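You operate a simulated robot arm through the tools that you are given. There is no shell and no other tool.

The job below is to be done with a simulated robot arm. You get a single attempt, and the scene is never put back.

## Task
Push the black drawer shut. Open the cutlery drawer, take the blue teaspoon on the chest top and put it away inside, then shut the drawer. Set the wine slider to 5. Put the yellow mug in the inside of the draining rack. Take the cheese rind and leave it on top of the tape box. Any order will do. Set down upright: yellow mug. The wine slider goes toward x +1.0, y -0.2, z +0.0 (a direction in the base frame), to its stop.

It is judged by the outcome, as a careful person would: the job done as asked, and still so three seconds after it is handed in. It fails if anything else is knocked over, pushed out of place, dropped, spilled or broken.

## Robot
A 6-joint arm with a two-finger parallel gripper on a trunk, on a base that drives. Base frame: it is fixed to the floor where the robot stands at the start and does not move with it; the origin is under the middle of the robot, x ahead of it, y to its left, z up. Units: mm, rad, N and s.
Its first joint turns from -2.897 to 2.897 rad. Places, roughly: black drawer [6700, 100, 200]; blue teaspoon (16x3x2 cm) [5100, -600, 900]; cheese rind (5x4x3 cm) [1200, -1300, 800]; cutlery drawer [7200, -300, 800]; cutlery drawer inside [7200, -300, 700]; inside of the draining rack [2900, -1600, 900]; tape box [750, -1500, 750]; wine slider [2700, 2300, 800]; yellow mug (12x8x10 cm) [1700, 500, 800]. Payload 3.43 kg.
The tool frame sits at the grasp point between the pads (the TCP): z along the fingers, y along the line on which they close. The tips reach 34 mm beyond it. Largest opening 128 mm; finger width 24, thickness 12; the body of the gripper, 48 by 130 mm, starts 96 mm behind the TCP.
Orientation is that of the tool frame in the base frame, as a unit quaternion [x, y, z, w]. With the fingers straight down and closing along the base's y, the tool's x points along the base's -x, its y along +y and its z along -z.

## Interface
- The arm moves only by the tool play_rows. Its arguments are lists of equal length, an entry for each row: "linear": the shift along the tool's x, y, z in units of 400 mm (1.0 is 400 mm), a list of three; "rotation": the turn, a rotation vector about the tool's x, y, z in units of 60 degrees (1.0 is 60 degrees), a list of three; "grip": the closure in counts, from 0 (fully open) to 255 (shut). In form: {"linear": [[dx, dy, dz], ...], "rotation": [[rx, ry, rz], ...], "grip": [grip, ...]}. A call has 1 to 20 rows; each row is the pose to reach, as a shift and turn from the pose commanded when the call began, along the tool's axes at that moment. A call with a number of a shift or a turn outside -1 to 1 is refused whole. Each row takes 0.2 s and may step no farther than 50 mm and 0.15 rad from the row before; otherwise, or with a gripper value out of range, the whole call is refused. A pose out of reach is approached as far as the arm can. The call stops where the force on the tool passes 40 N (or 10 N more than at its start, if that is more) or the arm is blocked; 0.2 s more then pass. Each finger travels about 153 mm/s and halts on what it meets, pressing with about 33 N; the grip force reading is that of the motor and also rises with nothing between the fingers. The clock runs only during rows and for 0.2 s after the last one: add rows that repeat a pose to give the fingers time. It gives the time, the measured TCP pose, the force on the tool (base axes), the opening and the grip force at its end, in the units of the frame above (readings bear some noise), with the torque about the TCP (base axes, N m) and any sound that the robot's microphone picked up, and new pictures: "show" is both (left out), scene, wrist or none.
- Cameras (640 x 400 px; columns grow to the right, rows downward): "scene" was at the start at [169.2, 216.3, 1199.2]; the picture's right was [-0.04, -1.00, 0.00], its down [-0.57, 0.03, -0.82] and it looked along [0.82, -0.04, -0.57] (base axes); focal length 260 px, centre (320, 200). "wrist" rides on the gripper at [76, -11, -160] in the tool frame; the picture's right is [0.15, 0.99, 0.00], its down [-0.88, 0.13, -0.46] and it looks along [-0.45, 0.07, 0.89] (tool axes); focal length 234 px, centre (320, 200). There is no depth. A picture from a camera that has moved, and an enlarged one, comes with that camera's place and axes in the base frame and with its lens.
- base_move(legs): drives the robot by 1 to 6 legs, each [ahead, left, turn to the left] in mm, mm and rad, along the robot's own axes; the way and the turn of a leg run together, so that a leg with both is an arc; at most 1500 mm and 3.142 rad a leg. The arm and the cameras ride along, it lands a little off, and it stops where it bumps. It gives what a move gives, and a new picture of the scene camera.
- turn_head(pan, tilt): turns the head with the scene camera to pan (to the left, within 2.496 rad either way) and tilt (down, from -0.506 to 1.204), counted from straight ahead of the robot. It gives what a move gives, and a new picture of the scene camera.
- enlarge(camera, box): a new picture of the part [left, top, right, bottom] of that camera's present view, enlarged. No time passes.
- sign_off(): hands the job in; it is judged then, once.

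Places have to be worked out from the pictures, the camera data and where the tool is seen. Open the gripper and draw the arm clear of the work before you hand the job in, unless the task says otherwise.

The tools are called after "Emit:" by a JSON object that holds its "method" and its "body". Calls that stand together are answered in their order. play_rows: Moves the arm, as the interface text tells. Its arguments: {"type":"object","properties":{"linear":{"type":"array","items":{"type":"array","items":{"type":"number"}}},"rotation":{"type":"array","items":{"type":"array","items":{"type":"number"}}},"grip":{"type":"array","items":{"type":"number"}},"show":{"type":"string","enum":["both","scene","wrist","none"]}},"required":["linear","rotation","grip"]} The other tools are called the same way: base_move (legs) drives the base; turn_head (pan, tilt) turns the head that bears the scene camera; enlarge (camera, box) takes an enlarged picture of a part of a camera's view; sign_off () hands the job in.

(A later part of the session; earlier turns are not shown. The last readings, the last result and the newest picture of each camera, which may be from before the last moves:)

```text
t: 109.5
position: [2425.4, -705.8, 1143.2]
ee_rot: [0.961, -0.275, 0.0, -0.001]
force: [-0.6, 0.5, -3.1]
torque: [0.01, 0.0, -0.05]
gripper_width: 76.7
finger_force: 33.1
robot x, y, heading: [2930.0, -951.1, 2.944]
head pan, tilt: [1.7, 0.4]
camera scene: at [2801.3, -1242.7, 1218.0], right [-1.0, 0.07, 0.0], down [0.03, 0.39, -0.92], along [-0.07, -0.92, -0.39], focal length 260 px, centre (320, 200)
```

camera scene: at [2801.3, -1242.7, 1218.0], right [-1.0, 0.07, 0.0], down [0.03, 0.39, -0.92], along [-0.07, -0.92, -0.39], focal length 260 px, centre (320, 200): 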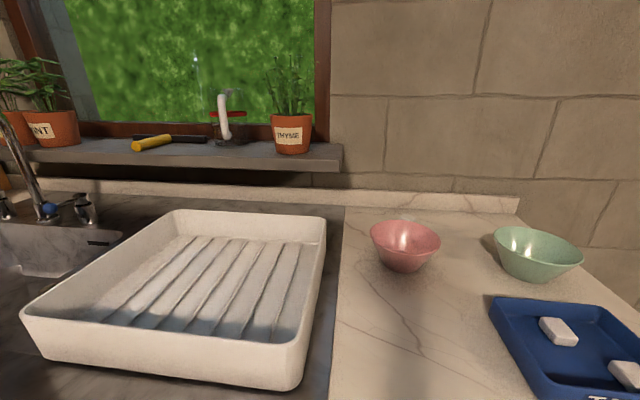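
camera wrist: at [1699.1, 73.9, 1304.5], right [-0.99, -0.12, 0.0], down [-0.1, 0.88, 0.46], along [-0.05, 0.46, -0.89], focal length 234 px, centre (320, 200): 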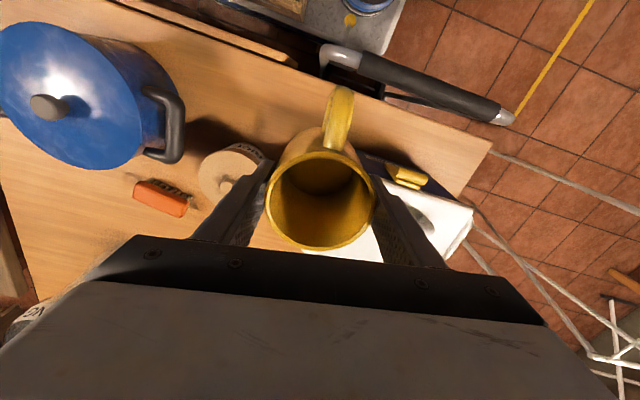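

The draining rack is the white ridged tray by the sink, around (2970, -1670). It's at the edge of reach, so I shift 300 mm back and 100 mm closer to the counter.

Emit:
{"method": "base_move", "body": {"legs": [[-280, 60, -0.015], [0, 45, 0]]}}

Emit:
{"method": "turn_head", "body": {"pan": 1.4, "tilt": 0.5}}

```text
t: 112.0
position: [2686.9, -862.3, 1141.4]
ee_rot: [0.96, -0.282, -0.001, -0.002]
force: [0.4, -1.0, -3.4]
torque: [0.02, 0.0, 0.05]
gripper_width: 76.6
finger_force: 32.9
robot x, y, heading: [3189.8, -1115.5, 2.919]
head pan, tilt: [1.7, 0.4]
camera scene: at [3056.3, -1403.5, 1218.0], right [-1.0, 0.09, 0.0], down [0.03, 0.39, -0.92], along [-0.08, -0.92, -0.39], focal length 260 px, centre (320, 200)
```

scene: 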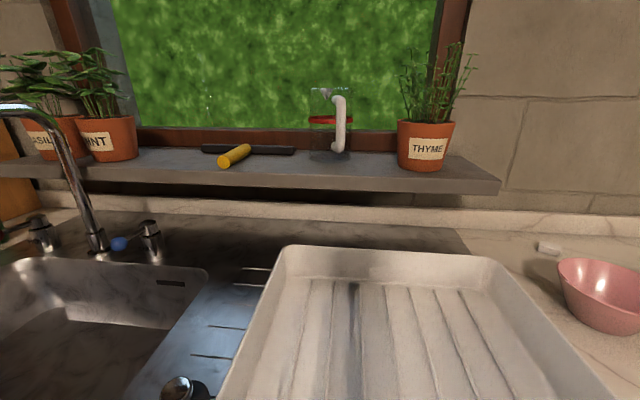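

```text
t: 112.8
position: [2687.8, -861.1, 1142.2]
ee_rot: [0.959, -0.282, 0.0, -0.001]
force: [0.6, -0.3, -2.6]
torque: [0.06, -0.02, -0.01]
gripper_width: 76.6
finger_force: 33.1
robot x, y, heading: [3187.9, -1115.8, 2.925]
head pan, tilt: [1.4, 0.499]
camera scene: at [3030.1, -1395.5, 1208.9], right [-0.93, 0.38, 0.0], down [0.18, 0.44, -0.88], along [-0.33, -0.81, -0.48], focal length 260 px, centre (320, 200)
```

scene: 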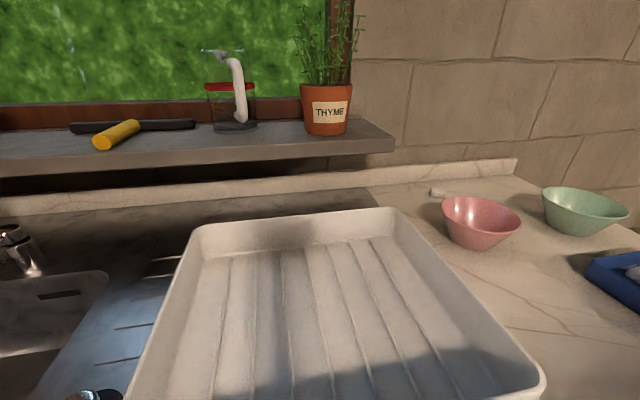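

The tray's rim is at z≈980 with centre ≈ (2944, -1597). The head pole would be near the arm's straight line from here, so I back up 350 mm more to reach it forward-left instead.

Emit:
{"method": "base_move", "body": {"legs": [[-350, 0, 0]]}}

Emit:
{"method": "turn_head", "body": {"pan": 0.9, "tilt": 0.5}}

```text
t: 115.0
position: [3024.2, -936.4, 1142.6]
ee_rot: [0.96, -0.28, 0.0, -0.002]
force: [0.1, 0.0, -3.0]
torque: [0.03, -0.02, -0.02]
gripper_width: 76.7
finger_force: 33.0
robot x, y, heading: [3524.1, -1188.2, 2.928]
head pan, tilt: [1.4, 0.499]
camera scene: at [3368.6, -1469.7, 1208.8], right [-0.93, 0.38, 0.0], down [0.18, 0.44, -0.88], along [-0.33, -0.81, -0.48], focal length 260 px, centre (320, 200)
```

scene: 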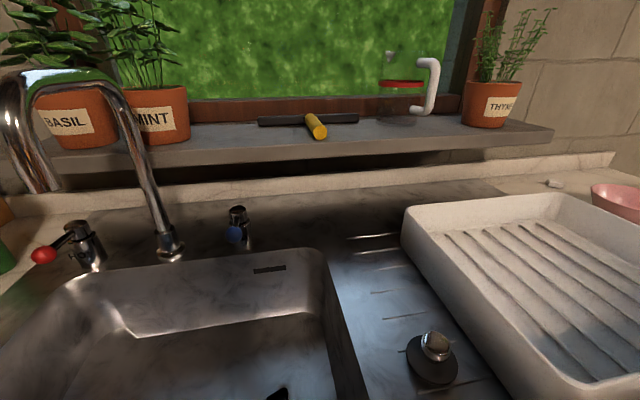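

```text
t: 116.0
position: [3024.9, -937.6, 1142.3]
ee_rot: [0.96, -0.281, -0.001, -0.002]
force: [-0.2, 0.4, -2.8]
torque: [0.0, -0.02, 0.0]
gripper_width: 76.7
finger_force: 32.6
robot x, y, heading: [3527.3, -1186.8, 2.926]
head pan, tilt: [0.901, 0.499]
camera scene: at [3332.4, -1443.1, 1208.8], right [-0.63, 0.77, 0.0], down [0.37, 0.3, -0.88], along [-0.68, -0.56, -0.48], focal length 260 px, centre (320, 200)
```

scene: 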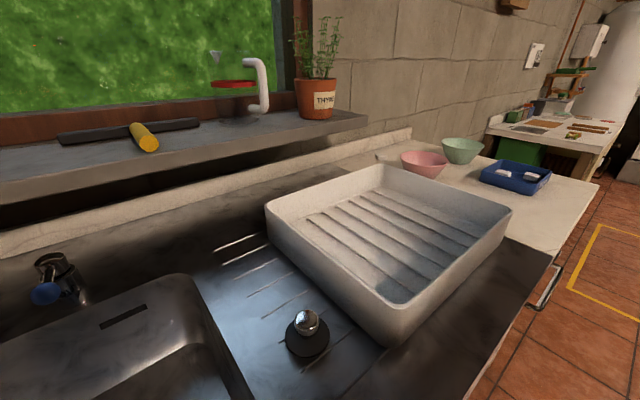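

Swinging the mug at z≈1142 (bottom ≈1052) toward the tray centre ≈ (2954, -1597), first half.

Emit:
{"method": "play_rows", "body": {"linear": [[0.046, 0.093, 0], [0.093, 0.186, 0], [0.139, 0.278, 0], [0.186, 0.371, 0], [0.232, 0.464, 0], [0.279, 0.557, 0], [0.325, 0.649, 0], [0.3715, 0.742, 0]], "rotation": [[0, 0, -0.1], [0, 0, -0.2], [0, 0, -0.3], [0, 0, -0.4], [0, 0, -0.5], [0, 0, -0.6], [0, 0, -0.7], [0, 0, -0.8]], "grip": [255, 255, 255, 255, 255, 255, 255, 255]}}

```text
t: 117.8
position: [2989.8, -1267.8, 1141.2]
ee_rot: [0.991, 0.134, 0.0, -0.003]
force: [0.7, 0.2, -2.2]
torque: [-0.06, 0.05, -0.04]
gripper_width: 76.6
finger_force: 33.1
robot x, y, heading: [3526.1, -1186.0, 2.929]
head pan, tilt: [0.901, 0.499]
camera scene: at [3332.4, -1442.9, 1208.9], right [-0.63, 0.77, 0.0], down [0.37, 0.3, -0.88], along [-0.68, -0.56, -0.48], focal length 260 px, centre (320, 200)
camera wrist: at [3060.9, -1237.9, 1302.2], right [0.4, -0.92, 0.0], down [-0.81, -0.36, 0.45], along [-0.42, -0.18, -0.89], focal length 234 px, centre (320, 200)
```

scene: 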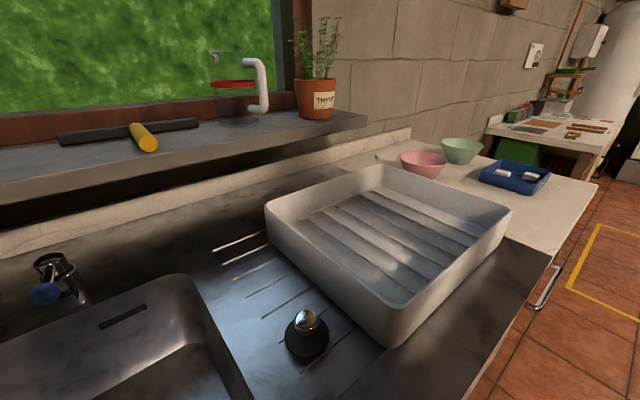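
wrist: 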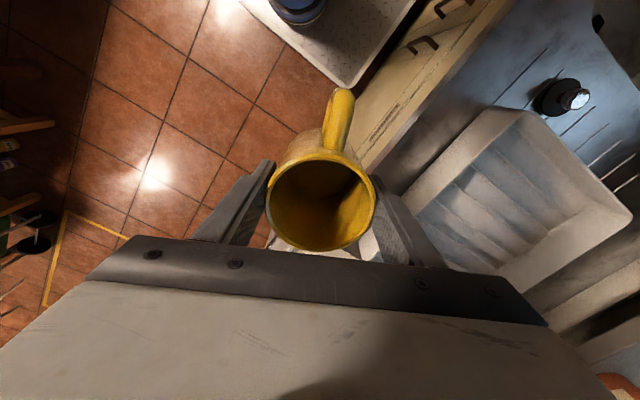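

Emit:
{"method": "play_rows", "body": {"linear": [[-0.038, 0.096, 0], [-0.076, 0.192, 0], [-0.114, 0.288, 0], [-0.152, 0.384, 0], [-0.19, 0.48, 0], [-0.229, 0.577, 0], [-0.267, 0.673, 0], [-0.305, 0.769, 0], [-0.305, 0.769, 0]], "rotation": [[0, 0, -0.12], [0, 0, -0.24], [0, 0, -0.36], [0, 0, -0.48], [0, 0, -0.6], [0, 0, -0.72], [0, 0, -0.84], [0, 0, -0.95], [0, 0, -1.0]], "grip": [255, 255, 255, 255, 255, 255, 255, 255, 255]}}

```text
t: 119.8
position: [2952.9, -1595.4, 1135.7]
ee_rot: [0.79, 0.613, -0.002, -0.002]
force: [0.6, 0.8, -3.4]
torque: [-0.02, 0.02, 0.01]
gripper_width: 76.8
finger_force: 33.6
out of reach, approached as far as the arm can: row 8, 9
robot x, y, heading: [3531.2, -1187.8, 2.928]
head pan, tilt: [0.901, 0.499]
camera scene: at [3332.4, -1443.3, 1208.8], right [-0.63, 0.77, 0.0], down [0.37, 0.3, -0.88], along [-0.68, -0.56, -0.48], focal length 260 px, centre (320, 200)
camera wrist: at [2962.0, -1518.4, 1295.8], right [0.99, -0.11, 0.0], down [-0.09, -0.88, 0.46], along [-0.05, -0.45, -0.89], focal length 234 px, centre (320, 200)
```

scene: 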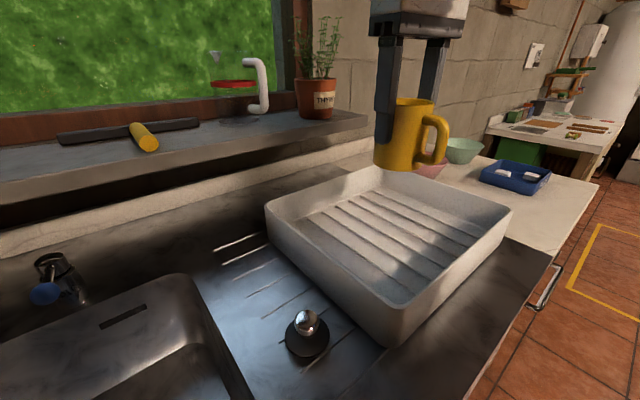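
wrist: 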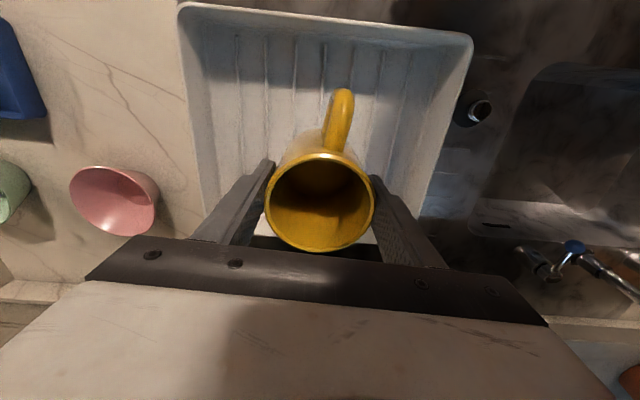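

The mug is right above the tray. I lower 75 mm first and look.

Emit:
{"method": "play_rows", "body": {"linear": [[0, 0, 0.05], [0, 0, 0.1], [0, 0, 0.15], [0, 0, 0.2], [0, 0, 0.2]], "rotation": [[0, 0, 0], [0, 0, 0], [0, 0, 0], [0, 0, 0], [0, 0, 0]], "grip": [255, 255, 255, 255, 255]}}

Emit:
{"method": "enlarge", "body": {"camera": "scene", "box": [240, 60, 560, 360]}}

```text
t: 121.0
position: [2955.0, -1592.8, 1056.1]
ee_rot: [0.791, 0.612, 0.001, -0.002]
force: [0.3, 0.5, -2.7]
torque: [0.01, 0.0, 0.04]
gripper_width: 76.6
finger_force: 33.1
robot x, y, heading: [3526.0, -1184.9, 2.929]
head pan, tilt: [0.901, 0.499]
camera scene: at [3332.3, -1443.3, 1208.8], right [-0.63, 0.77, 0.0], down [0.37, 0.3, -0.88], along [-0.68, -0.56, -0.48], focal length 260 px, centre (320, 200)
camera wrist: at [2963.1, -1517.5, 1216.6], right [0.99, -0.11, 0.0], down [-0.1, -0.89, 0.45], along [-0.05, -0.45, -0.89], focal length 234 px, centre (320, 200)
```

scene: 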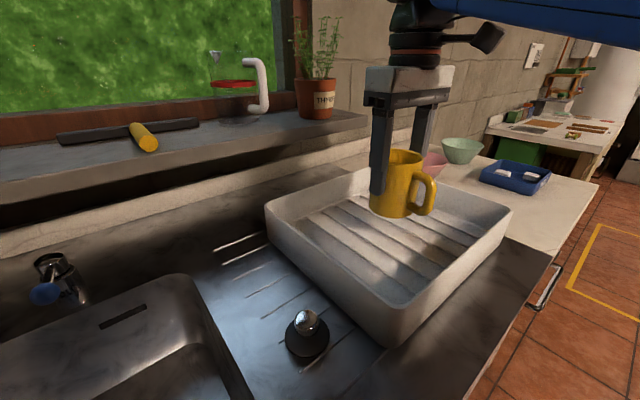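
wrist: 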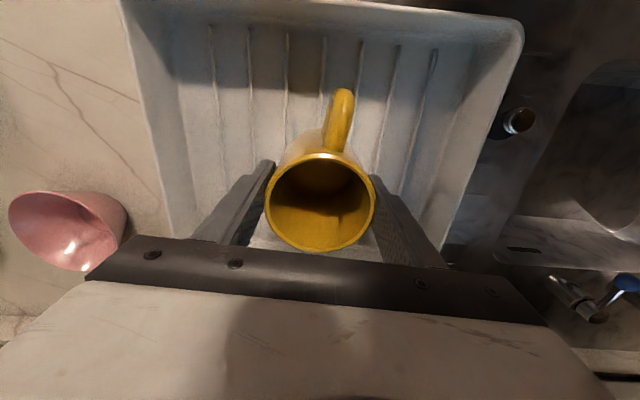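

```text
1.33 times, centred on (400, 210) of scene
camera zoom: at [3332.3, -1443.3, 1208.8], right [-0.63, 0.77, 0.0], down [0.37, 0.3, -0.88], along [-0.68, -0.56, -0.48], focal length 347 px, centre (213, 187)
```

zoom: 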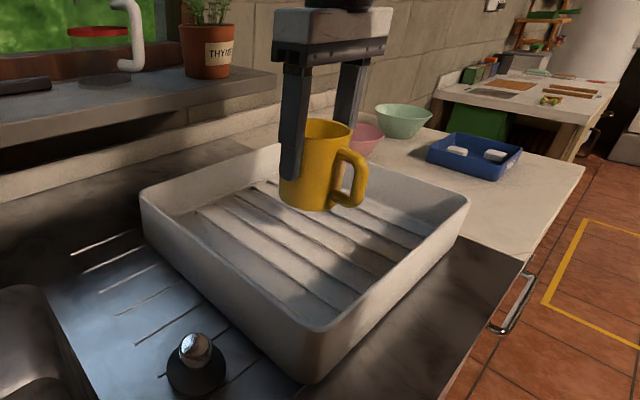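

The mug still hangs above the tray floor. I lower in small 5 mm steps and let the force stop show the contact.

Emit:
{"method": "play_rows", "body": {"linear": [[0, 0, 0.0125], [0, 0, 0.025], [0, 0, 0.0375], [0, 0, 0.05], [0, 0, 0.0625], [0, 0, 0.075]], "rotation": [[0, 0, 0], [0, 0, 0], [0, 0, 0], [0, 0, 0], [0, 0, 0], [0, 0, 0]], "grip": [255, 255, 255, 255, 255, 255], "show": "scene"}}

Emit:
{"method": "enlarge", "body": {"camera": "scene", "box": [320, 130, 480, 260]}}

```text
t: 122.4
position: [2954.2, -1593.4, 1025.1]
ee_rot: [0.791, 0.611, 0.001, -0.001]
force: [0.7, 0.2, -2.9]
torque: [-0.02, 0.01, 0.02]
gripper_width: 76.6
finger_force: 32.8
robot x, y, heading: [3530.0, -1188.7, 2.929]
head pan, tilt: [0.901, 0.499]
camera scene: at [3332.3, -1443.3, 1208.8], right [-0.63, 0.77, 0.0], down [0.37, 0.3, -0.88], along [-0.68, -0.56, -0.48], focal length 260 px, centre (320, 200)
```

scene: 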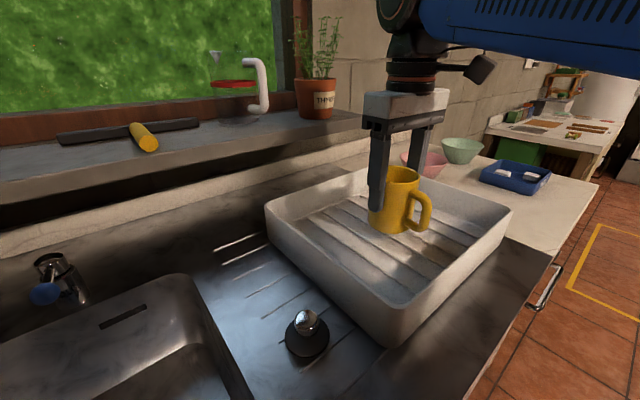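

```text
3.08 times, centred on (400, 195) of scene
camera zoom: at [3332.3, -1443.3, 1208.8], right [-0.63, 0.77, 0.0], down [0.37, 0.3, -0.88], along [-0.68, -0.56, -0.48], focal length 801 px, centre (74, 215)
```

zoom: 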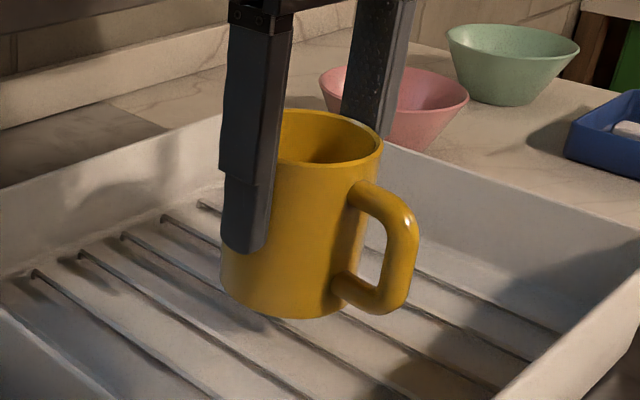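

No contact yet; the mug's shadow is still separated from its foot. I continue down in 4–5 mm steps.

Emit:
{"method": "play_rows", "body": {"linear": [[0, 0, 0.0125], [0, 0, 0.025], [0, 0, 0.0375], [0, 0, 0.0475], [0, 0, 0.0475]], "rotation": [[0, 0, 0], [0, 0, 0], [0, 0, 0], [0, 0, 0], [0, 0, 0]], "grip": [255, 255, 255, 255, 255], "show": "scene"}}

Emit:
{"method": "enlarge", "body": {"camera": "scene", "box": [320, 130, 480, 260]}}

```text
t: 123.6
position: [2953.0, -1593.2, 1005.8]
ee_rot: [0.791, 0.612, 0.001, -0.002]
force: [-0.6, 0.0, -4.0]
torque: [0.01, 0.0, -0.01]
gripper_width: 76.4
finger_force: 32.9
robot x, y, heading: [3527.8, -1189.8, 2.927]
head pan, tilt: [0.901, 0.499]
camera scene: at [3332.3, -1443.3, 1208.8], right [-0.63, 0.77, 0.0], down [0.37, 0.3, -0.88], along [-0.68, -0.56, -0.48], focal length 260 px, centre (320, 200)
```

scene: 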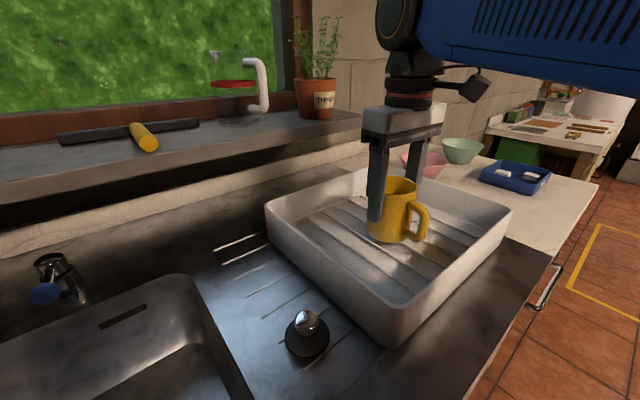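

```text
3.08 times, centred on (400, 195) of scene
camera zoom: at [3332.3, -1443.3, 1208.8], right [-0.63, 0.77, 0.0], down [0.37, 0.3, -0.88], along [-0.68, -0.56, -0.48], focal length 801 px, centre (74, 215)
```

zoom: 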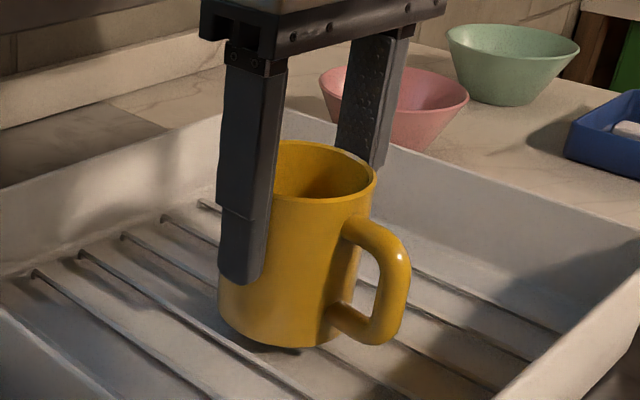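

The contact shadow is just under the foot now. I go down in 2 mm steps.

Emit:
{"method": "play_rows", "body": {"linear": [[0, 0, 0.005], [0, 0, 0.01], [0, 0, 0.015], [0, 0, 0.02], [0, 0, 0.02]], "rotation": [[0, 0, 0], [0, 0, 0], [0, 0, 0], [0, 0, 0], [0, 0, 0]], "grip": [255, 255, 255, 255, 255], "show": "none"}}

Emit:
{"method": "enlarge", "body": {"camera": "scene", "box": [320, 130, 480, 260]}}

```text
t: 124.8
position: [2953.2, -1594.7, 999.7]
ee_rot: [0.791, 0.611, 0.001, -0.001]
force: [-0.3, -0.3, -3.0]
torque: [0.01, -0.01, 0.0]
gripper_width: 76.5
finger_force: 32.9
robot x, y, heading: [3525.9, -1185.5, 2.93]
head pan, tilt: [0.901, 0.499]
```

```text
3.08 times, centred on (400, 195) of scene
camera zoom: at [3332.3, -1443.3, 1208.8], right [-0.63, 0.77, 0.0], down [0.37, 0.3, -0.88], along [-0.68, -0.56, -0.48], focal length 801 px, centre (74, 215)
```

zoom: 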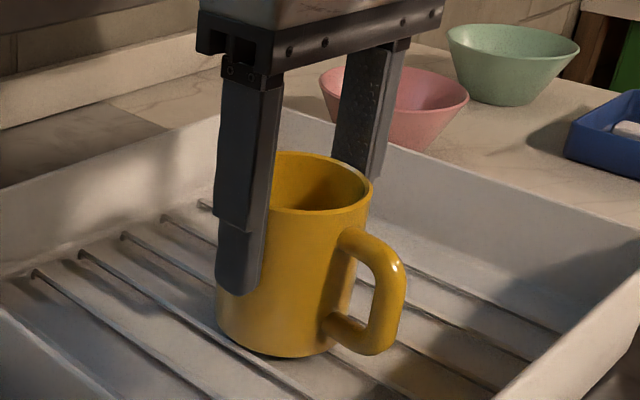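

Emit:
{"method": "play_rows", "body": {"linear": [[0, 0, 0.004], [0, 0, 0.008], [0, 0, 0.012], [0, 0, 0.016], [0, 0, 0.016]], "rotation": [[0, 0, 0], [0, 0, 0], [0, 0, 0], [0, 0, 0], [0, 0, 0]], "grip": [255, 255, 255, 255, 255], "show": "none"}}

Emit:
{"method": "enlarge", "body": {"camera": "scene", "box": [320, 130, 480, 260]}}

```text
t: 126.0
position: [2954.9, -1593.6, 993.2]
ee_rot: [0.791, 0.612, 0.001, -0.001]
force: [0.0, -0.3, -2.7]
torque: [-0.07, 0.0, -0.02]
gripper_width: 77.0
finger_force: 33.2
robot x, y, heading: [3528.4, -1185.0, 2.93]
head pan, tilt: [0.901, 0.499]
```

```text
3.08 times, centred on (400, 195) of scene
camera zoom: at [3332.3, -1443.3, 1208.8], right [-0.63, 0.77, 0.0], down [0.37, 0.3, -0.88], along [-0.68, -0.56, -0.48], focal length 801 px, centre (74, 215)
```

zoom: 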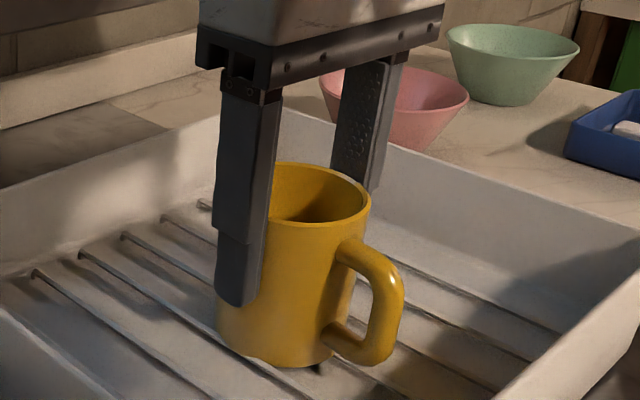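

Force still shows only the mug's weight, so it is still hanging. I continue gently.

Emit:
{"method": "play_rows", "body": {"linear": [[0, 0, 0.004], [0, 0, 0.008], [0, 0, 0.012], [0, 0, 0.016], [0, 0, 0.02], [0, 0, 0.02]], "rotation": [[0, 0, 0], [0, 0, 0], [0, 0, 0], [0, 0, 0], [0, 0, 0], [0, 0, 0]], "grip": [255, 255, 255, 255, 255, 255], "show": "none"}}

Emit:
{"method": "enlarge", "body": {"camera": "scene", "box": [320, 130, 480, 260]}}

```text
t: 127.4
position: [2953.9, -1592.3, 985.2]
ee_rot: [0.792, 0.611, 0.0, -0.002]
force: [-6.8, 3.9, 24.7]
torque: [-0.14, 0.14, -0.02]
gripper_width: 76.5
finger_force: 32.5
robot x, y, heading: [3527.5, -1185.7, 2.927]
head pan, tilt: [0.901, 0.499]
```

```text
3.08 times, centred on (400, 195) of scene
camera zoom: at [3332.6, -1442.6, 1209.0], right [-0.63, 0.77, 0.0], down [0.37, 0.3, -0.88], along [-0.68, -0.56, -0.48], focal length 801 px, centre (74, 215)
```

zoom: 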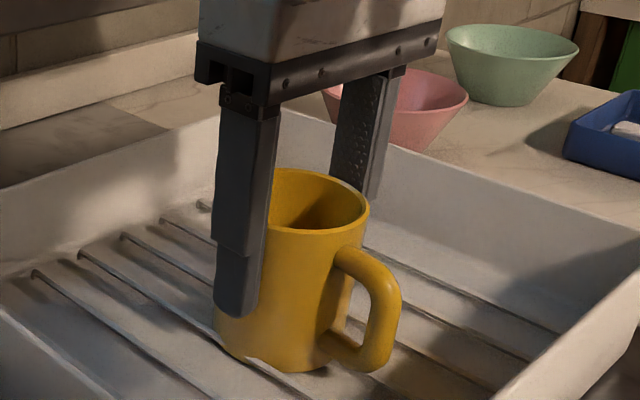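

Contact: 25 N upward at z≈986. I unload 2 mm and open the gripper gradually.

Emit:
{"method": "play_rows", "body": {"linear": [[0, 0, -0.004], [0, 0, -0.004], [0, 0, -0.004], [0, 0, -0.004], [0, 0, -0.004], [0, 0, -0.004]], "rotation": [[0, 0, 0], [0, 0, 0], [0, 0, 0], [0, 0, 0], [0, 0, 0], [0, 0, 0]], "grip": [255, 255, 90, 60, 30, 10]}}

Emit:
{"method": "enlarge", "body": {"camera": "scene", "box": [320, 130, 480, 260]}}

```text
t: 128.8
position: [2953.4, -1593.1, 986.2]
ee_rot: [0.791, 0.611, 0.001, -0.002]
force: [0.7, -0.1, 0.0]
torque: [0.02, 0.0, 0.0]
gripper_width: 123.2
finger_force: 0.2
robot x, y, heading: [3525.3, -1187.8, 2.927]
head pan, tilt: [0.901, 0.499]
camera scene: at [3332.4, -1443.2, 1208.8], right [-0.63, 0.77, 0.0], down [0.37, 0.3, -0.88], along [-0.68, -0.56, -0.48], focal length 260 px, centre (320, 200)
camera wrist: at [2963.0, -1518.1, 1147.2], right [0.99, -0.11, 0.0], down [-0.1, -0.89, 0.45], along [-0.05, -0.45, -0.89], focal length 234 px, centre (320, 200)
```

scene: 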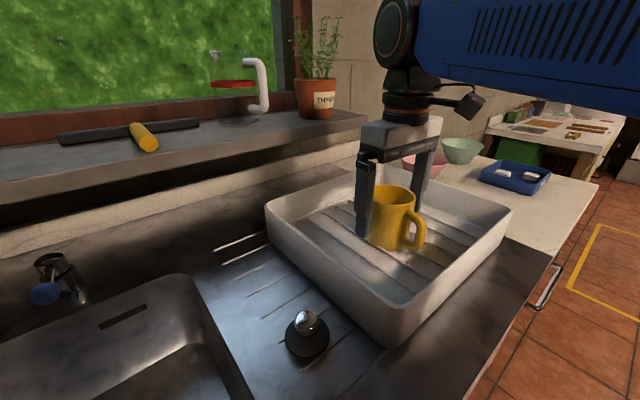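
wrist: 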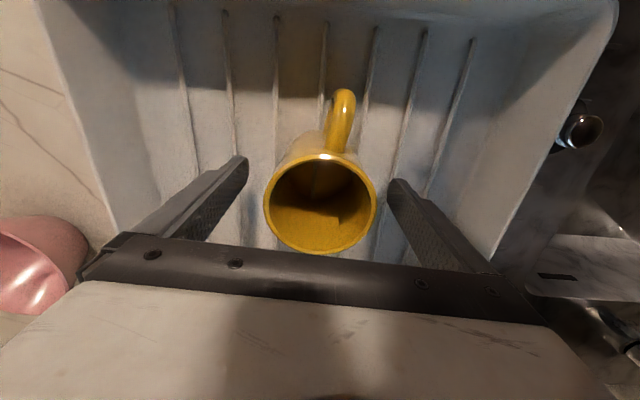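

```text
3.08 times, centred on (400, 195) of scene
camera zoom: at [3332.4, -1443.2, 1208.8], right [-0.63, 0.77, 0.0], down [0.37, 0.3, -0.88], along [-0.68, -0.56, -0.48], focal length 801 px, centre (74, 215)
```

zoom: 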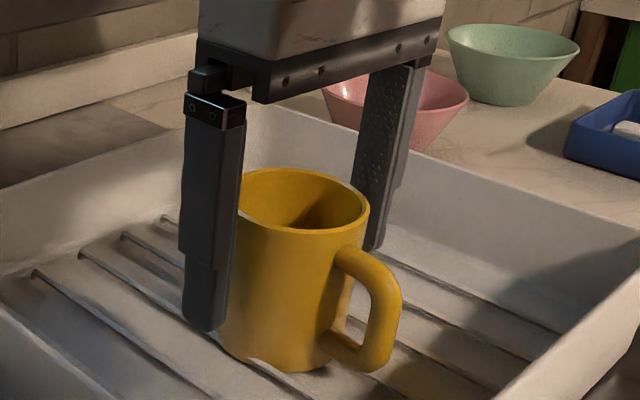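

The mug stands upright on the tray. I raise the gripper straight up clear of it.

Emit:
{"method": "play_rows", "body": {"linear": [[0, 0, -0.05], [0, 0, -0.15], [0, 0, -0.25], [0, 0, -0.35], [0, 0, -0.36]], "rotation": [[0, 0, 0], [0, 0, 0], [0, 0, 0], [0, 0, 0], [0, 0, 0]], "grip": [0, 0, 0, 0, 0], "show": "wrist"}}

```text
t: 130.0
position: [2953.9, -1595.5, 1130.4]
ee_rot: [0.792, 0.61, 0.001, -0.002]
force: [-0.1, -0.8, -0.2]
torque: [0.02, 0.01, 0.0]
gripper_width: 127.9
finger_force: 0.0
robot x, y, heading: [3524.7, -1185.6, 2.925]
head pan, tilt: [0.901, 0.499]
camera wrist: at [2962.9, -1519.2, 1290.7], right [0.99, -0.11, 0.0], down [-0.1, -0.89, 0.45], along [-0.05, -0.45, -0.89], focal length 234 px, centre (320, 200)
```

wrist: 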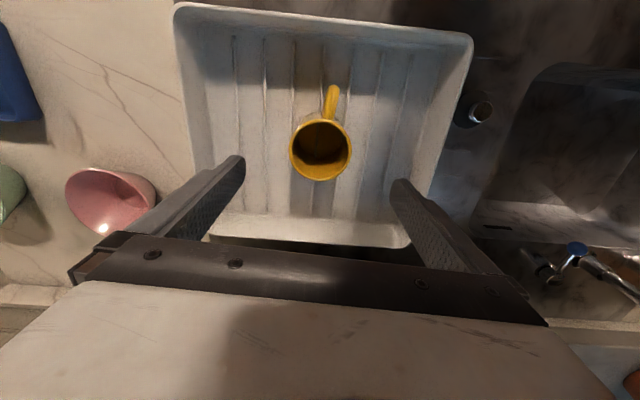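

Mug task done. I fold the arm back to the robot's front by the reverse path.

Emit:
{"method": "play_rows", "body": {"linear": [[0.102, -0.015, 0], [0.204, -0.03, 0], [0.306, -0.046, 0], [0.408, -0.061, 0], [0.509, -0.077, 0], [0.611, -0.092, 0], [0.713, -0.108, 0], [0.815, -0.123, 0]], "rotation": [[0, 0, 0.12], [0, 0, 0.24], [0, 0, 0.36], [0, 0, 0.48], [0, 0, 0.6], [0, 0, 0.72], [0, 0, 0.84], [0, 0, 0.96]], "grip": [0, 0, 0, 0, 0, 0, 0, 0], "show": "none"}}

```text
t: 131.8
position: [2987.0, -1265.1, 1130.5]
ee_rot: [0.988, 0.154, 0.001, -0.002]
force: [0.5, -0.8, -0.1]
torque: [0.06, -0.04, 0.03]
gripper_width: 127.8
finger_force: 0.0
robot x, y, heading: [3524.5, -1186.0, 2.93]
head pan, tilt: [0.901, 0.499]
```

Emit:
{"method": "play_rows", "body": {"linear": [[0.039, -0.088, 0], [0.078, -0.176, 0], [0.117, -0.264, 0], [0.156, -0.352, 0], [0.195, -0.44, 0]], "rotation": [[0, 0, 0.1], [0, 0, 0.2], [0, 0, 0.3], [0, 0, 0.4], [0, 0, 0.5]], "grip": [0, 0, 0, 0, 0], "show": "none"}}

Emit:
{"method": "turn_head", "body": {"pan": -2.3, "tilt": 0.45}}

Emit:
{"method": "turn_head", "body": {"pan": 2.4, "tilt": 0.45}}

```text
t: 133.0
position: [3009.5, -1075.0, 1132.9]
ee_rot: [0.994, -0.106, -0.001, -0.002]
force: [-0.2, -0.2, 0.1]
torque: [0.01, -0.02, -0.01]
gripper_width: 128.4
finger_force: 0.1
robot x, y, heading: [3527.6, -1188.9, 2.924]
head pan, tilt: [0.901, 0.499]
```

```text
t: 135.7
position: [3010.1, -1074.8, 1133.8]
ee_rot: [0.994, -0.106, 0.0, -0.002]
force: [-0.2, -0.3, 0.4]
torque: [0.0, -0.03, -0.05]
gripper_width: 127.8
finger_force: 0.0
robot x, y, heading: [3523.7, -1186.8, 2.929]
head pan, tilt: [-2.3, 0.45]
camera scene: at [3477.1, -1331.4, 1213.3], right [0.59, -0.81, 0.0], down [-0.35, -0.26, -0.9], along [0.73, 0.53, -0.44], focal length 260 px, centre (320, 200)
```

scene: 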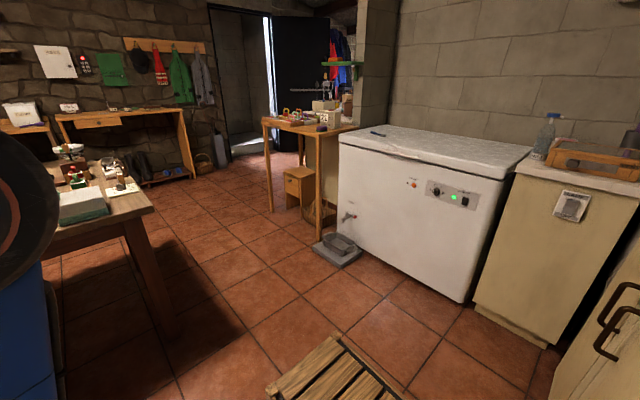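

```text
t: 139.4
position: [3009.9, -1075.8, 1132.5]
ee_rot: [0.994, -0.106, -0.001, -0.001]
force: [0.3, -0.4, 0.2]
torque: [-0.01, -0.06, 0.01]
gripper_width: 128.3
finger_force: 0.1
robot x, y, heading: [3527.5, -1188.6, 2.928]
head pan, tilt: [2.4, 0.45]
camera scene: at [3455.8, -1460.5, 1213.3], right [-0.82, -0.58, 0.0], down [-0.25, 0.36, -0.9], along [0.52, -0.74, -0.44], focal length 260 px, centre (320, 200)
```

scene: 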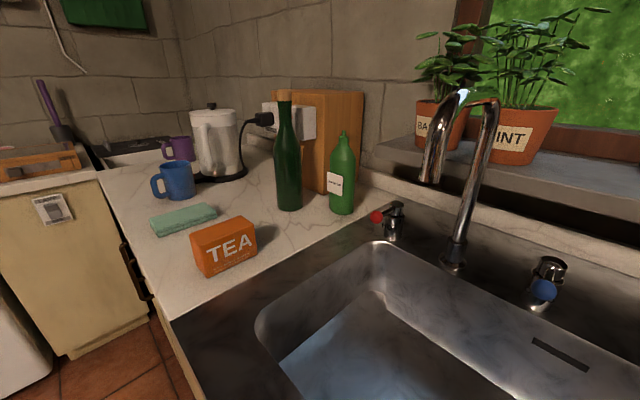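

The blue teaspoon lies on the freezer-chest top near its left end (≈(5020, -661)). I move into the open floor between table and counter and turn to face the chest.

Emit:
{"method": "base_move", "body": {"legs": [[-100, -300, 0], [-250, -90, 0], [0, 0, -1.57], [0, 0, -1.57]]}}

Emit:
{"method": "turn_head", "body": {"pan": 0.1, "tilt": 0.45}}

```text
t: 150.7
position: [4464.8, -998.3, 1133.4]
ee_rot: [0.111, 0.994, -0.002, 0.001]
force: [-1.7, -0.3, -0.5]
torque: [0.02, 0.03, -0.01]
gripper_width: 128.1
finger_force: 0.1
robot x, y, heading: [3949.6, -879.5, -0.227]
head pan, tilt: [2.4, 0.45]
camera scene: at [4024.2, -606.5, 1213.3], right [0.82, 0.57, 0.0], down [0.25, -0.36, -0.9], along [-0.51, 0.74, -0.44], focal length 260 px, centre (320, 200)
```

scene: 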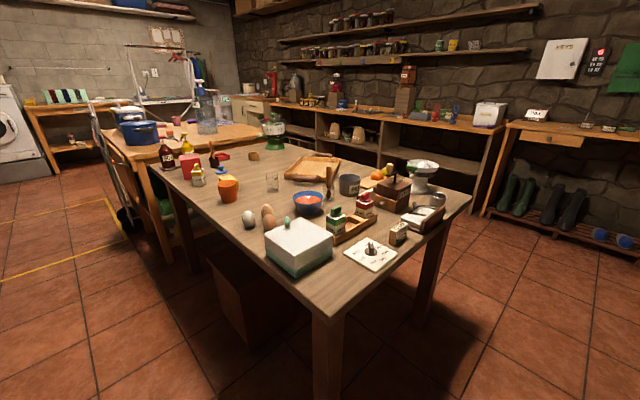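

```text
t: 152.8
position: [4464.2, -996.7, 1132.7]
ee_rot: [0.112, 0.994, -0.002, 0.001]
force: [0.9, 0.8, -0.4]
torque: [0.03, 0.04, -0.01]
gripper_width: 128.1
finger_force: 0.0
robot x, y, heading: [3948.9, -880.7, -0.222]
head pan, tilt: [0.099, 0.45]
camera scene: at [4167.6, -693.5, 1213.3], right [-0.12, -0.99, 0.0], down [-0.43, 0.05, -0.9], along [0.89, -0.11, -0.44], focal length 260 px, centre (320, 200)
```

scene: 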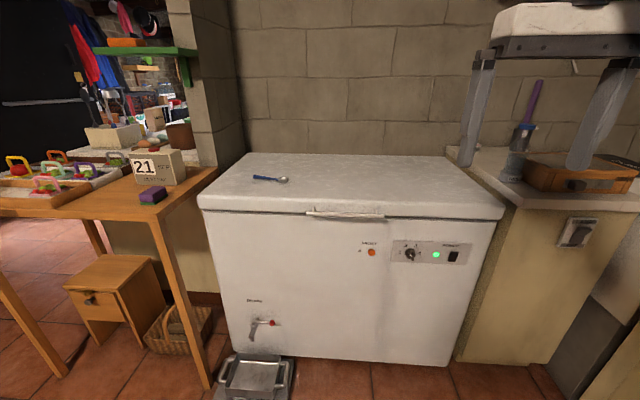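

The spoon (blue handle left, bowl right) is at about (5060, -623) on the chest, roughly 160 mm behind its front edge. I drive 330 mm closer, keeping clear of the grey device on the floor.

Emit:
{"method": "base_move", "body": {"legs": [[330, 20, 0]]}}

Emit:
{"method": "turn_head", "body": {"pan": 0.25, "tilt": 0.55}}

Emit:
{"method": "enlarge", "body": {"camera": "scene", "box": [200, 100, 440, 250]}}

```text
t: 155.1
position: [4796.0, -1055.0, 1133.3]
ee_rot: [0.114, 0.994, -0.002, 0.0]
force: [1.6, 0.5, 0.3]
torque: [-0.01, 0.01, 0.01]
gripper_width: 128.0
finger_force: 0.1
robot x, y, heading: [4278.6, -935.0, -0.23]
head pan, tilt: [0.099, 0.45]
camera scene: at [4499.8, -749.6, 1213.3], right [-0.13, -0.99, 0.0], down [-0.43, 0.06, -0.9], along [0.89, -0.11, -0.44], focal length 260 px, centre (320, 200)
```

scene: 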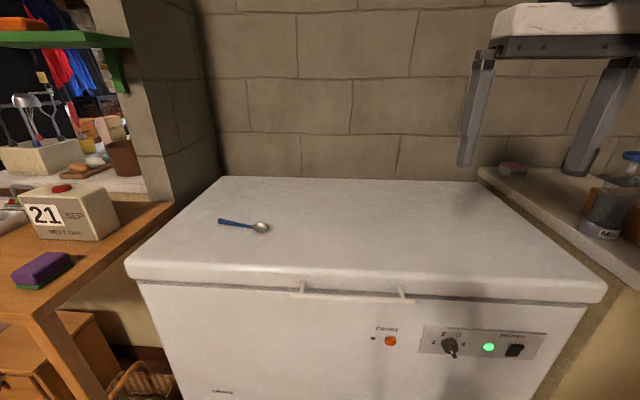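

```text
t: 155.8
position: [4796.7, -1054.4, 1132.6]
ee_rot: [0.114, 0.993, -0.001, 0.001]
force: [0.4, 0.4, -0.2]
torque: [-0.03, -0.02, 0.0]
gripper_width: 128.0
finger_force: 0.0
robot x, y, heading: [4283.2, -936.6, -0.226]
head pan, tilt: [0.25, 0.55]
camera scene: at [4498.4, -736.0, 1204.3], right [0.02, -1.0, 0.0], down [-0.52, -0.01, -0.85], along [0.85, 0.02, -0.52], focal length 260 px, centre (320, 200)
```

scene: 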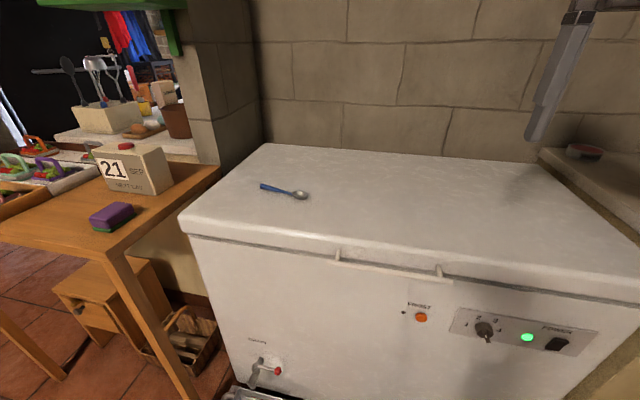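

```text
2.67 times, centred on (320, 175) of scene
camera zoom: at [4498.4, -736.0, 1204.3], right [0.02, -1.0, 0.0], down [-0.52, -0.01, -0.85], along [0.85, 0.02, -0.52], focal length 694 px, centre (320, 267)
```

zoom: 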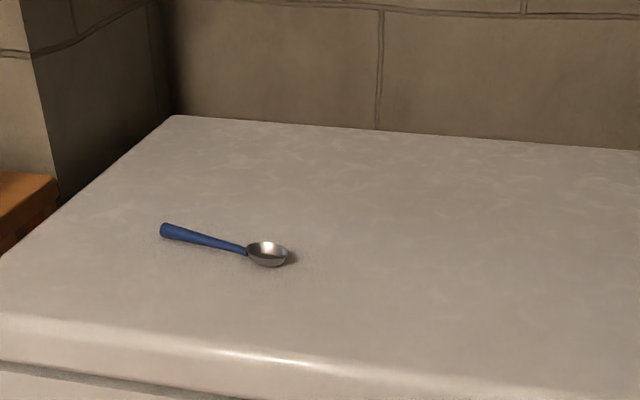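

Rough triangulation puts the spoon near (5110, -615) lying along direction (-0.38, -0.92), chest top around z 850–870. I swing the arm over for a wrist view, turning so the fingers will close across the handle.

Emit:
{"method": "play_rows", "body": {"linear": [[-0.038, 0.09, 0.0], [-0.075, 0.18, 0.0], [-0.113, 0.271, 0.0], [-0.151, 0.361, 0.02], [-0.189, 0.451, 0.05], [-0.226, 0.542, 0.08], [-0.264, 0.632, 0.12]], "rotation": [[0, 0, -0.1], [0, 0, -0.2], [0, 0, -0.3], [0, 0, -0.4], [0, 0, -0.5], [0, 0, -0.6], [0, 0, -0.67]], "grip": [0, 0, 0, 0, 0, 0, 0], "show": "none"}}

```text
t: 157.4
position: [4955.1, -831.4, 1086.8]
ee_rot: [-0.236, 0.972, -0.001, 0.001]
force: [-0.8, 0.4, 0.9]
torque: [0.03, -0.06, 0.0]
gripper_width: 127.8
finger_force: 0.2
robot x, y, heading: [4280.8, -935.3, -0.225]
head pan, tilt: [0.25, 0.55]
```

Emit:
{"method": "play_rows", "body": {"linear": [[-0.085, 0.044, 0.024], [-0.17, 0.088, 0.048], [-0.255, 0.132, 0.072], [-0.34, 0.176, 0.095], [-0.426, 0.22, 0.119], [-0.511, 0.264, 0.143], [-0.596, 0.309, 0.167], [-0.596, 0.309, 0.167]], "rotation": [[0, 0, -0.1], [0, 0, -0.2], [0, 0, -0.3], [0, 0, -0.4], [0, 0, -0.5], [0, 0, -0.6], [0, 0, -0.68], [0, 0, -0.68]], "grip": [0, 0, 0, 0, 0, 0, 0, 0]}}

Emit:
{"method": "enlarge", "body": {"camera": "wrist", "box": [200, 60, 440, 210]}}

```text
t: 159.2
position: [5109.3, -611.0, 1016.5]
ee_rot: [-0.56, 0.829, -0.002, -0.001]
force: [0.4, 1.4, 0.0]
torque: [-0.03, -0.01, 0.02]
gripper_width: 127.9
finger_force: 0.0
robot x, y, heading: [4280.0, -933.4, -0.227]
head pan, tilt: [0.25, 0.55]
camera scene: at [4498.4, -735.7, 1204.2], right [0.02, -1.0, 0.0], down [-0.52, -0.01, -0.85], along [0.85, 0.02, -0.52], focal length 260 px, centre (320, 200)
camera wrist: at [5092.0, -685.7, 1176.5], right [-0.97, 0.23, 0.0], down [0.21, 0.87, 0.45], along [0.11, 0.44, -0.89], focal length 234 px, centre (320, 200)
```

scene: 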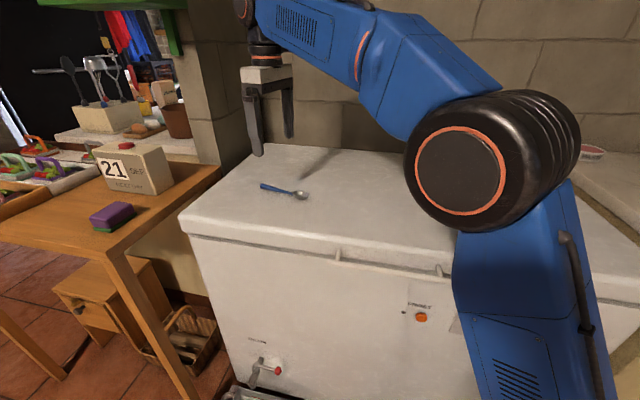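
wrist: 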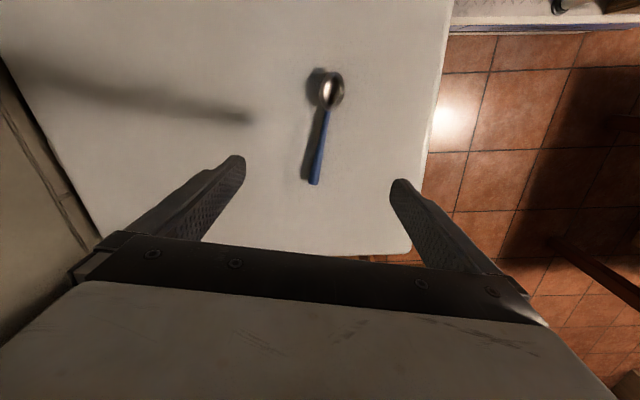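

```text
2.67 times, centred on (320, 135) of wrist
camera zoom: at [5092.0, -685.7, 1176.5], right [-0.97, 0.23, 0.0], down [0.21, 0.87, 0.45], along [0.11, 0.44, -0.89], focal length 624 px, centre (320, 373)
```

zoom: 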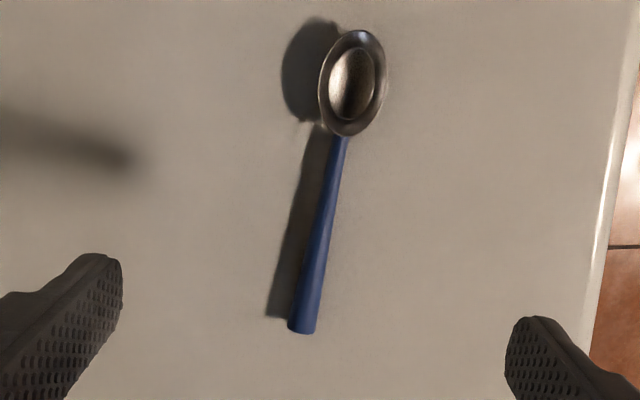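

Wrist and scene agree: chest top z≈858, spoon axis passes within 1 mm of the tool centre at the handle's middle, and the fingers are square to it. I narrow the fingers and descend with tips just above the surface.

Emit:
{"method": "play_rows", "body": {"linear": [[0, 0, 0.09], [0, 0, 0.18], [0, 0, 0.24], [0, 0, 0.275], [0, 0, 0.29], [0, 0, 0.3], [0, 0, 0.3]], "rotation": [[0, 0, 0], [0, 0, 0], [0, 0, 0], [0, 0, 0], [0, 0, 0], [0, 0, 0], [0, 0, 0]], "grip": [170, 170, 170, 170, 170, 170, 170], "show": "wrist"}}

Emit:
{"method": "enlarge", "body": {"camera": "wrist", "box": [240, 100, 400, 220]}}

Emit:
{"method": "enlarge", "body": {"camera": "scene", "box": [220, 120, 340, 220]}}

```text
t: 160.8
position: [5109.8, -613.3, 896.0]
ee_rot: [-0.56, 0.829, -0.001, -0.001]
force: [0.1, -0.9, -0.1]
torque: [0.01, -0.02, -0.01]
gripper_width: 42.7
finger_force: 0.1
robot x, y, heading: [4280.5, -935.5, -0.222]
head pan, tilt: [0.25, 0.55]
camera wrist: at [5093.0, -686.7, 1057.3], right [-0.97, 0.23, 0.0], down [0.21, 0.87, 0.45], along [0.11, 0.44, -0.89], focal length 234 px, centre (320, 200)
```

wrist: 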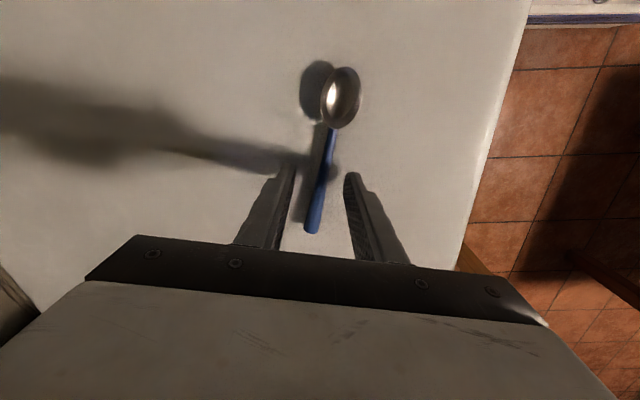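

```text
3.33 times, centred on (320, 160) of wrist
camera zoom: at [5093.0, -686.7, 1057.3], right [-0.97, 0.23, 0.0], down [0.21, 0.87, 0.45], along [0.11, 0.44, -0.89], focal length 781 px, centre (320, 333)
```

zoom: 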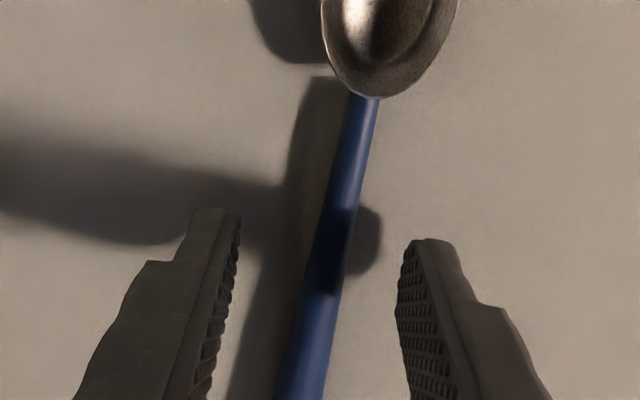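

```text
4.00 times, centred on (280, 170) of scene
camera zoom: at [4498.5, -735.8, 1204.2], right [0.02, -1.0, 0.0], down [-0.52, -0.01, -0.85], along [0.85, 0.02, -0.52], focal length 1041 px, centre (480, 320)
```

zoom: 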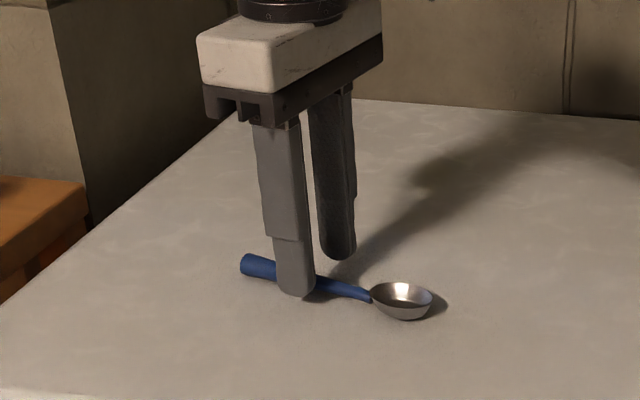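

The spoon's handle is centred between the fingers; shadows show the tips are still above the surface. I step down 2.5 mm at a time.

Emit:
{"method": "play_rows", "body": {"linear": [[0, 0, 0.006], [0, 0, 0.012], [0, 0, 0.018], [0, 0, 0.02], [0, 0, 0.02]], "rotation": [[0, 0, 0], [0, 0, 0], [0, 0, 0], [0, 0, 0], [0, 0, 0]], "grip": [170, 170, 170, 170, 170], "show": "none"}}

Emit:
{"method": "enlarge", "body": {"camera": "scene", "box": [220, 120, 340, 220]}}

```text
t: 162.0
position: [5110.4, -613.5, 889.1]
ee_rot: [-0.559, 0.829, -0.001, -0.001]
force: [-1.1, 0.1, -0.9]
torque: [0.0, 0.0, -0.02]
gripper_width: 42.4
finger_force: 0.0
robot x, y, heading: [4279.2, -937.9, -0.222]
head pan, tilt: [0.25, 0.55]
```

```text
4.00 times, centred on (280, 170) of scene
camera zoom: at [4498.5, -735.8, 1204.2], right [0.02, -1.0, 0.0], down [-0.52, -0.01, -0.85], along [0.85, 0.02, -0.52], focal length 1041 px, centre (480, 320)
```

zoom: 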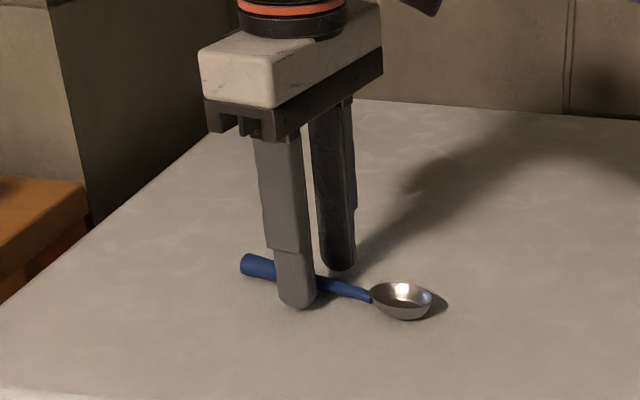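

The tips now reach below the handle, nearly at the surface. I close on the spoon and lift it a little.

Emit:
{"method": "play_rows", "body": {"linear": [[0, 0, 0], [0, 0, 0], [0, 0, 0], [0, 0, 0], [0, 0, -0.03], [0, 0, -0.1], [0, 0, -0.2], [0, 0, -0.2]], "rotation": [[0, 0, 0], [0, 0, 0], [0, 0, 0], [0, 0, 0], [0, 0, 0], [0, 0, 0], [0, 0, 0], [0, 0, 0]], "grip": [255, 255, 255, 255, 255, 255, 255, 255]}}

Emit:
{"method": "enlarge", "body": {"camera": "wrist", "box": [240, 80, 400, 220]}}

Emit:
{"method": "enlarge", "body": {"camera": "scene", "box": [220, 80, 340, 200]}}

```text
t: 163.8
position: [5110.4, -613.0, 968.3]
ee_rot: [-0.56, 0.829, -0.002, -0.001]
force: [-0.9, -0.4, 0.0]
torque: [-0.02, 0.01, -0.02]
gripper_width: 14.5
finger_force: 32.9
robot x, y, heading: [4282.0, -933.3, -0.227]
head pan, tilt: [0.25, 0.55]
camera scene: at [4498.5, -735.8, 1204.2], right [0.02, -1.0, 0.0], down [-0.52, -0.01, -0.85], along [0.85, 0.02, -0.52], focal length 260 px, centre (320, 200)
camera wrist: at [5093.0, -686.2, 1129.3], right [-0.97, 0.23, 0.0], down [0.21, 0.87, 0.45], along [0.11, 0.44, -0.89], focal length 234 px, centre (320, 200)
```

scene: 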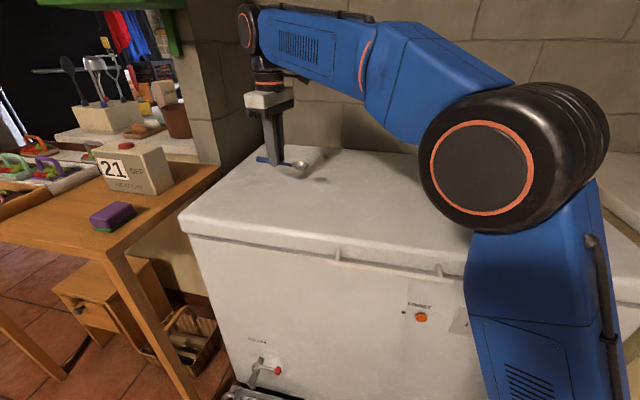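
wrist: 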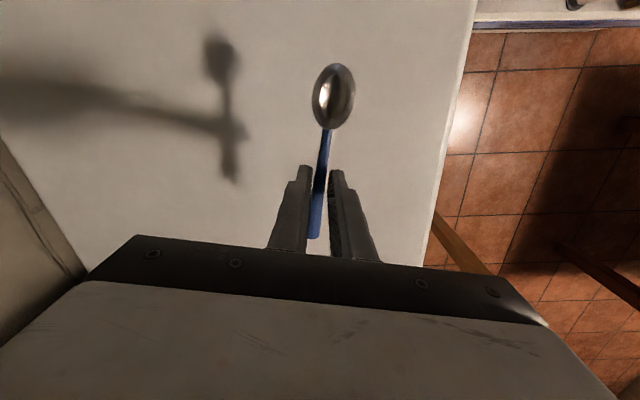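

```text
2.86 times, centred on (320, 150) of wrist
camera zoom: at [5093.0, -686.2, 1129.3], right [-0.97, 0.23, 0.0], down [0.21, 0.87, 0.45], along [0.11, 0.44, -0.89], focal length 669 px, centre (320, 343)
```

zoom: 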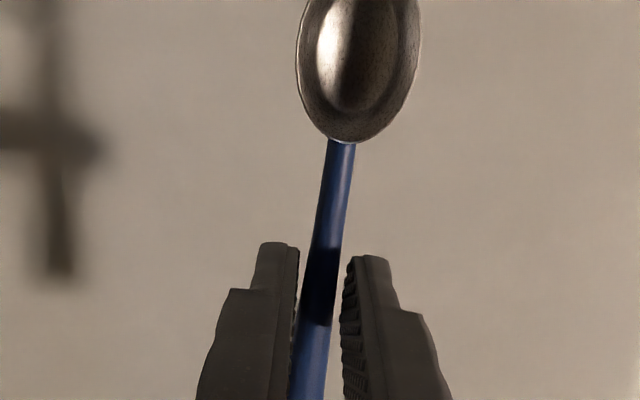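

```text
3.33 times, centred on (280, 140) of scene
camera zoom: at [4498.5, -735.8, 1204.2], right [0.02, -1.0, 0.0], down [-0.52, -0.01, -0.85], along [0.85, 0.02, -0.52], focal length 868 px, centre (453, 400)
```

zoom: 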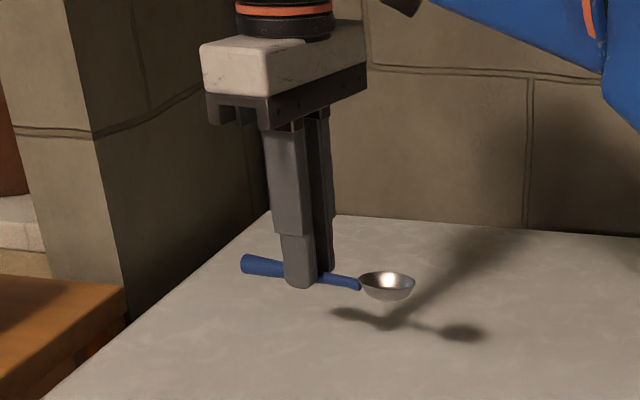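

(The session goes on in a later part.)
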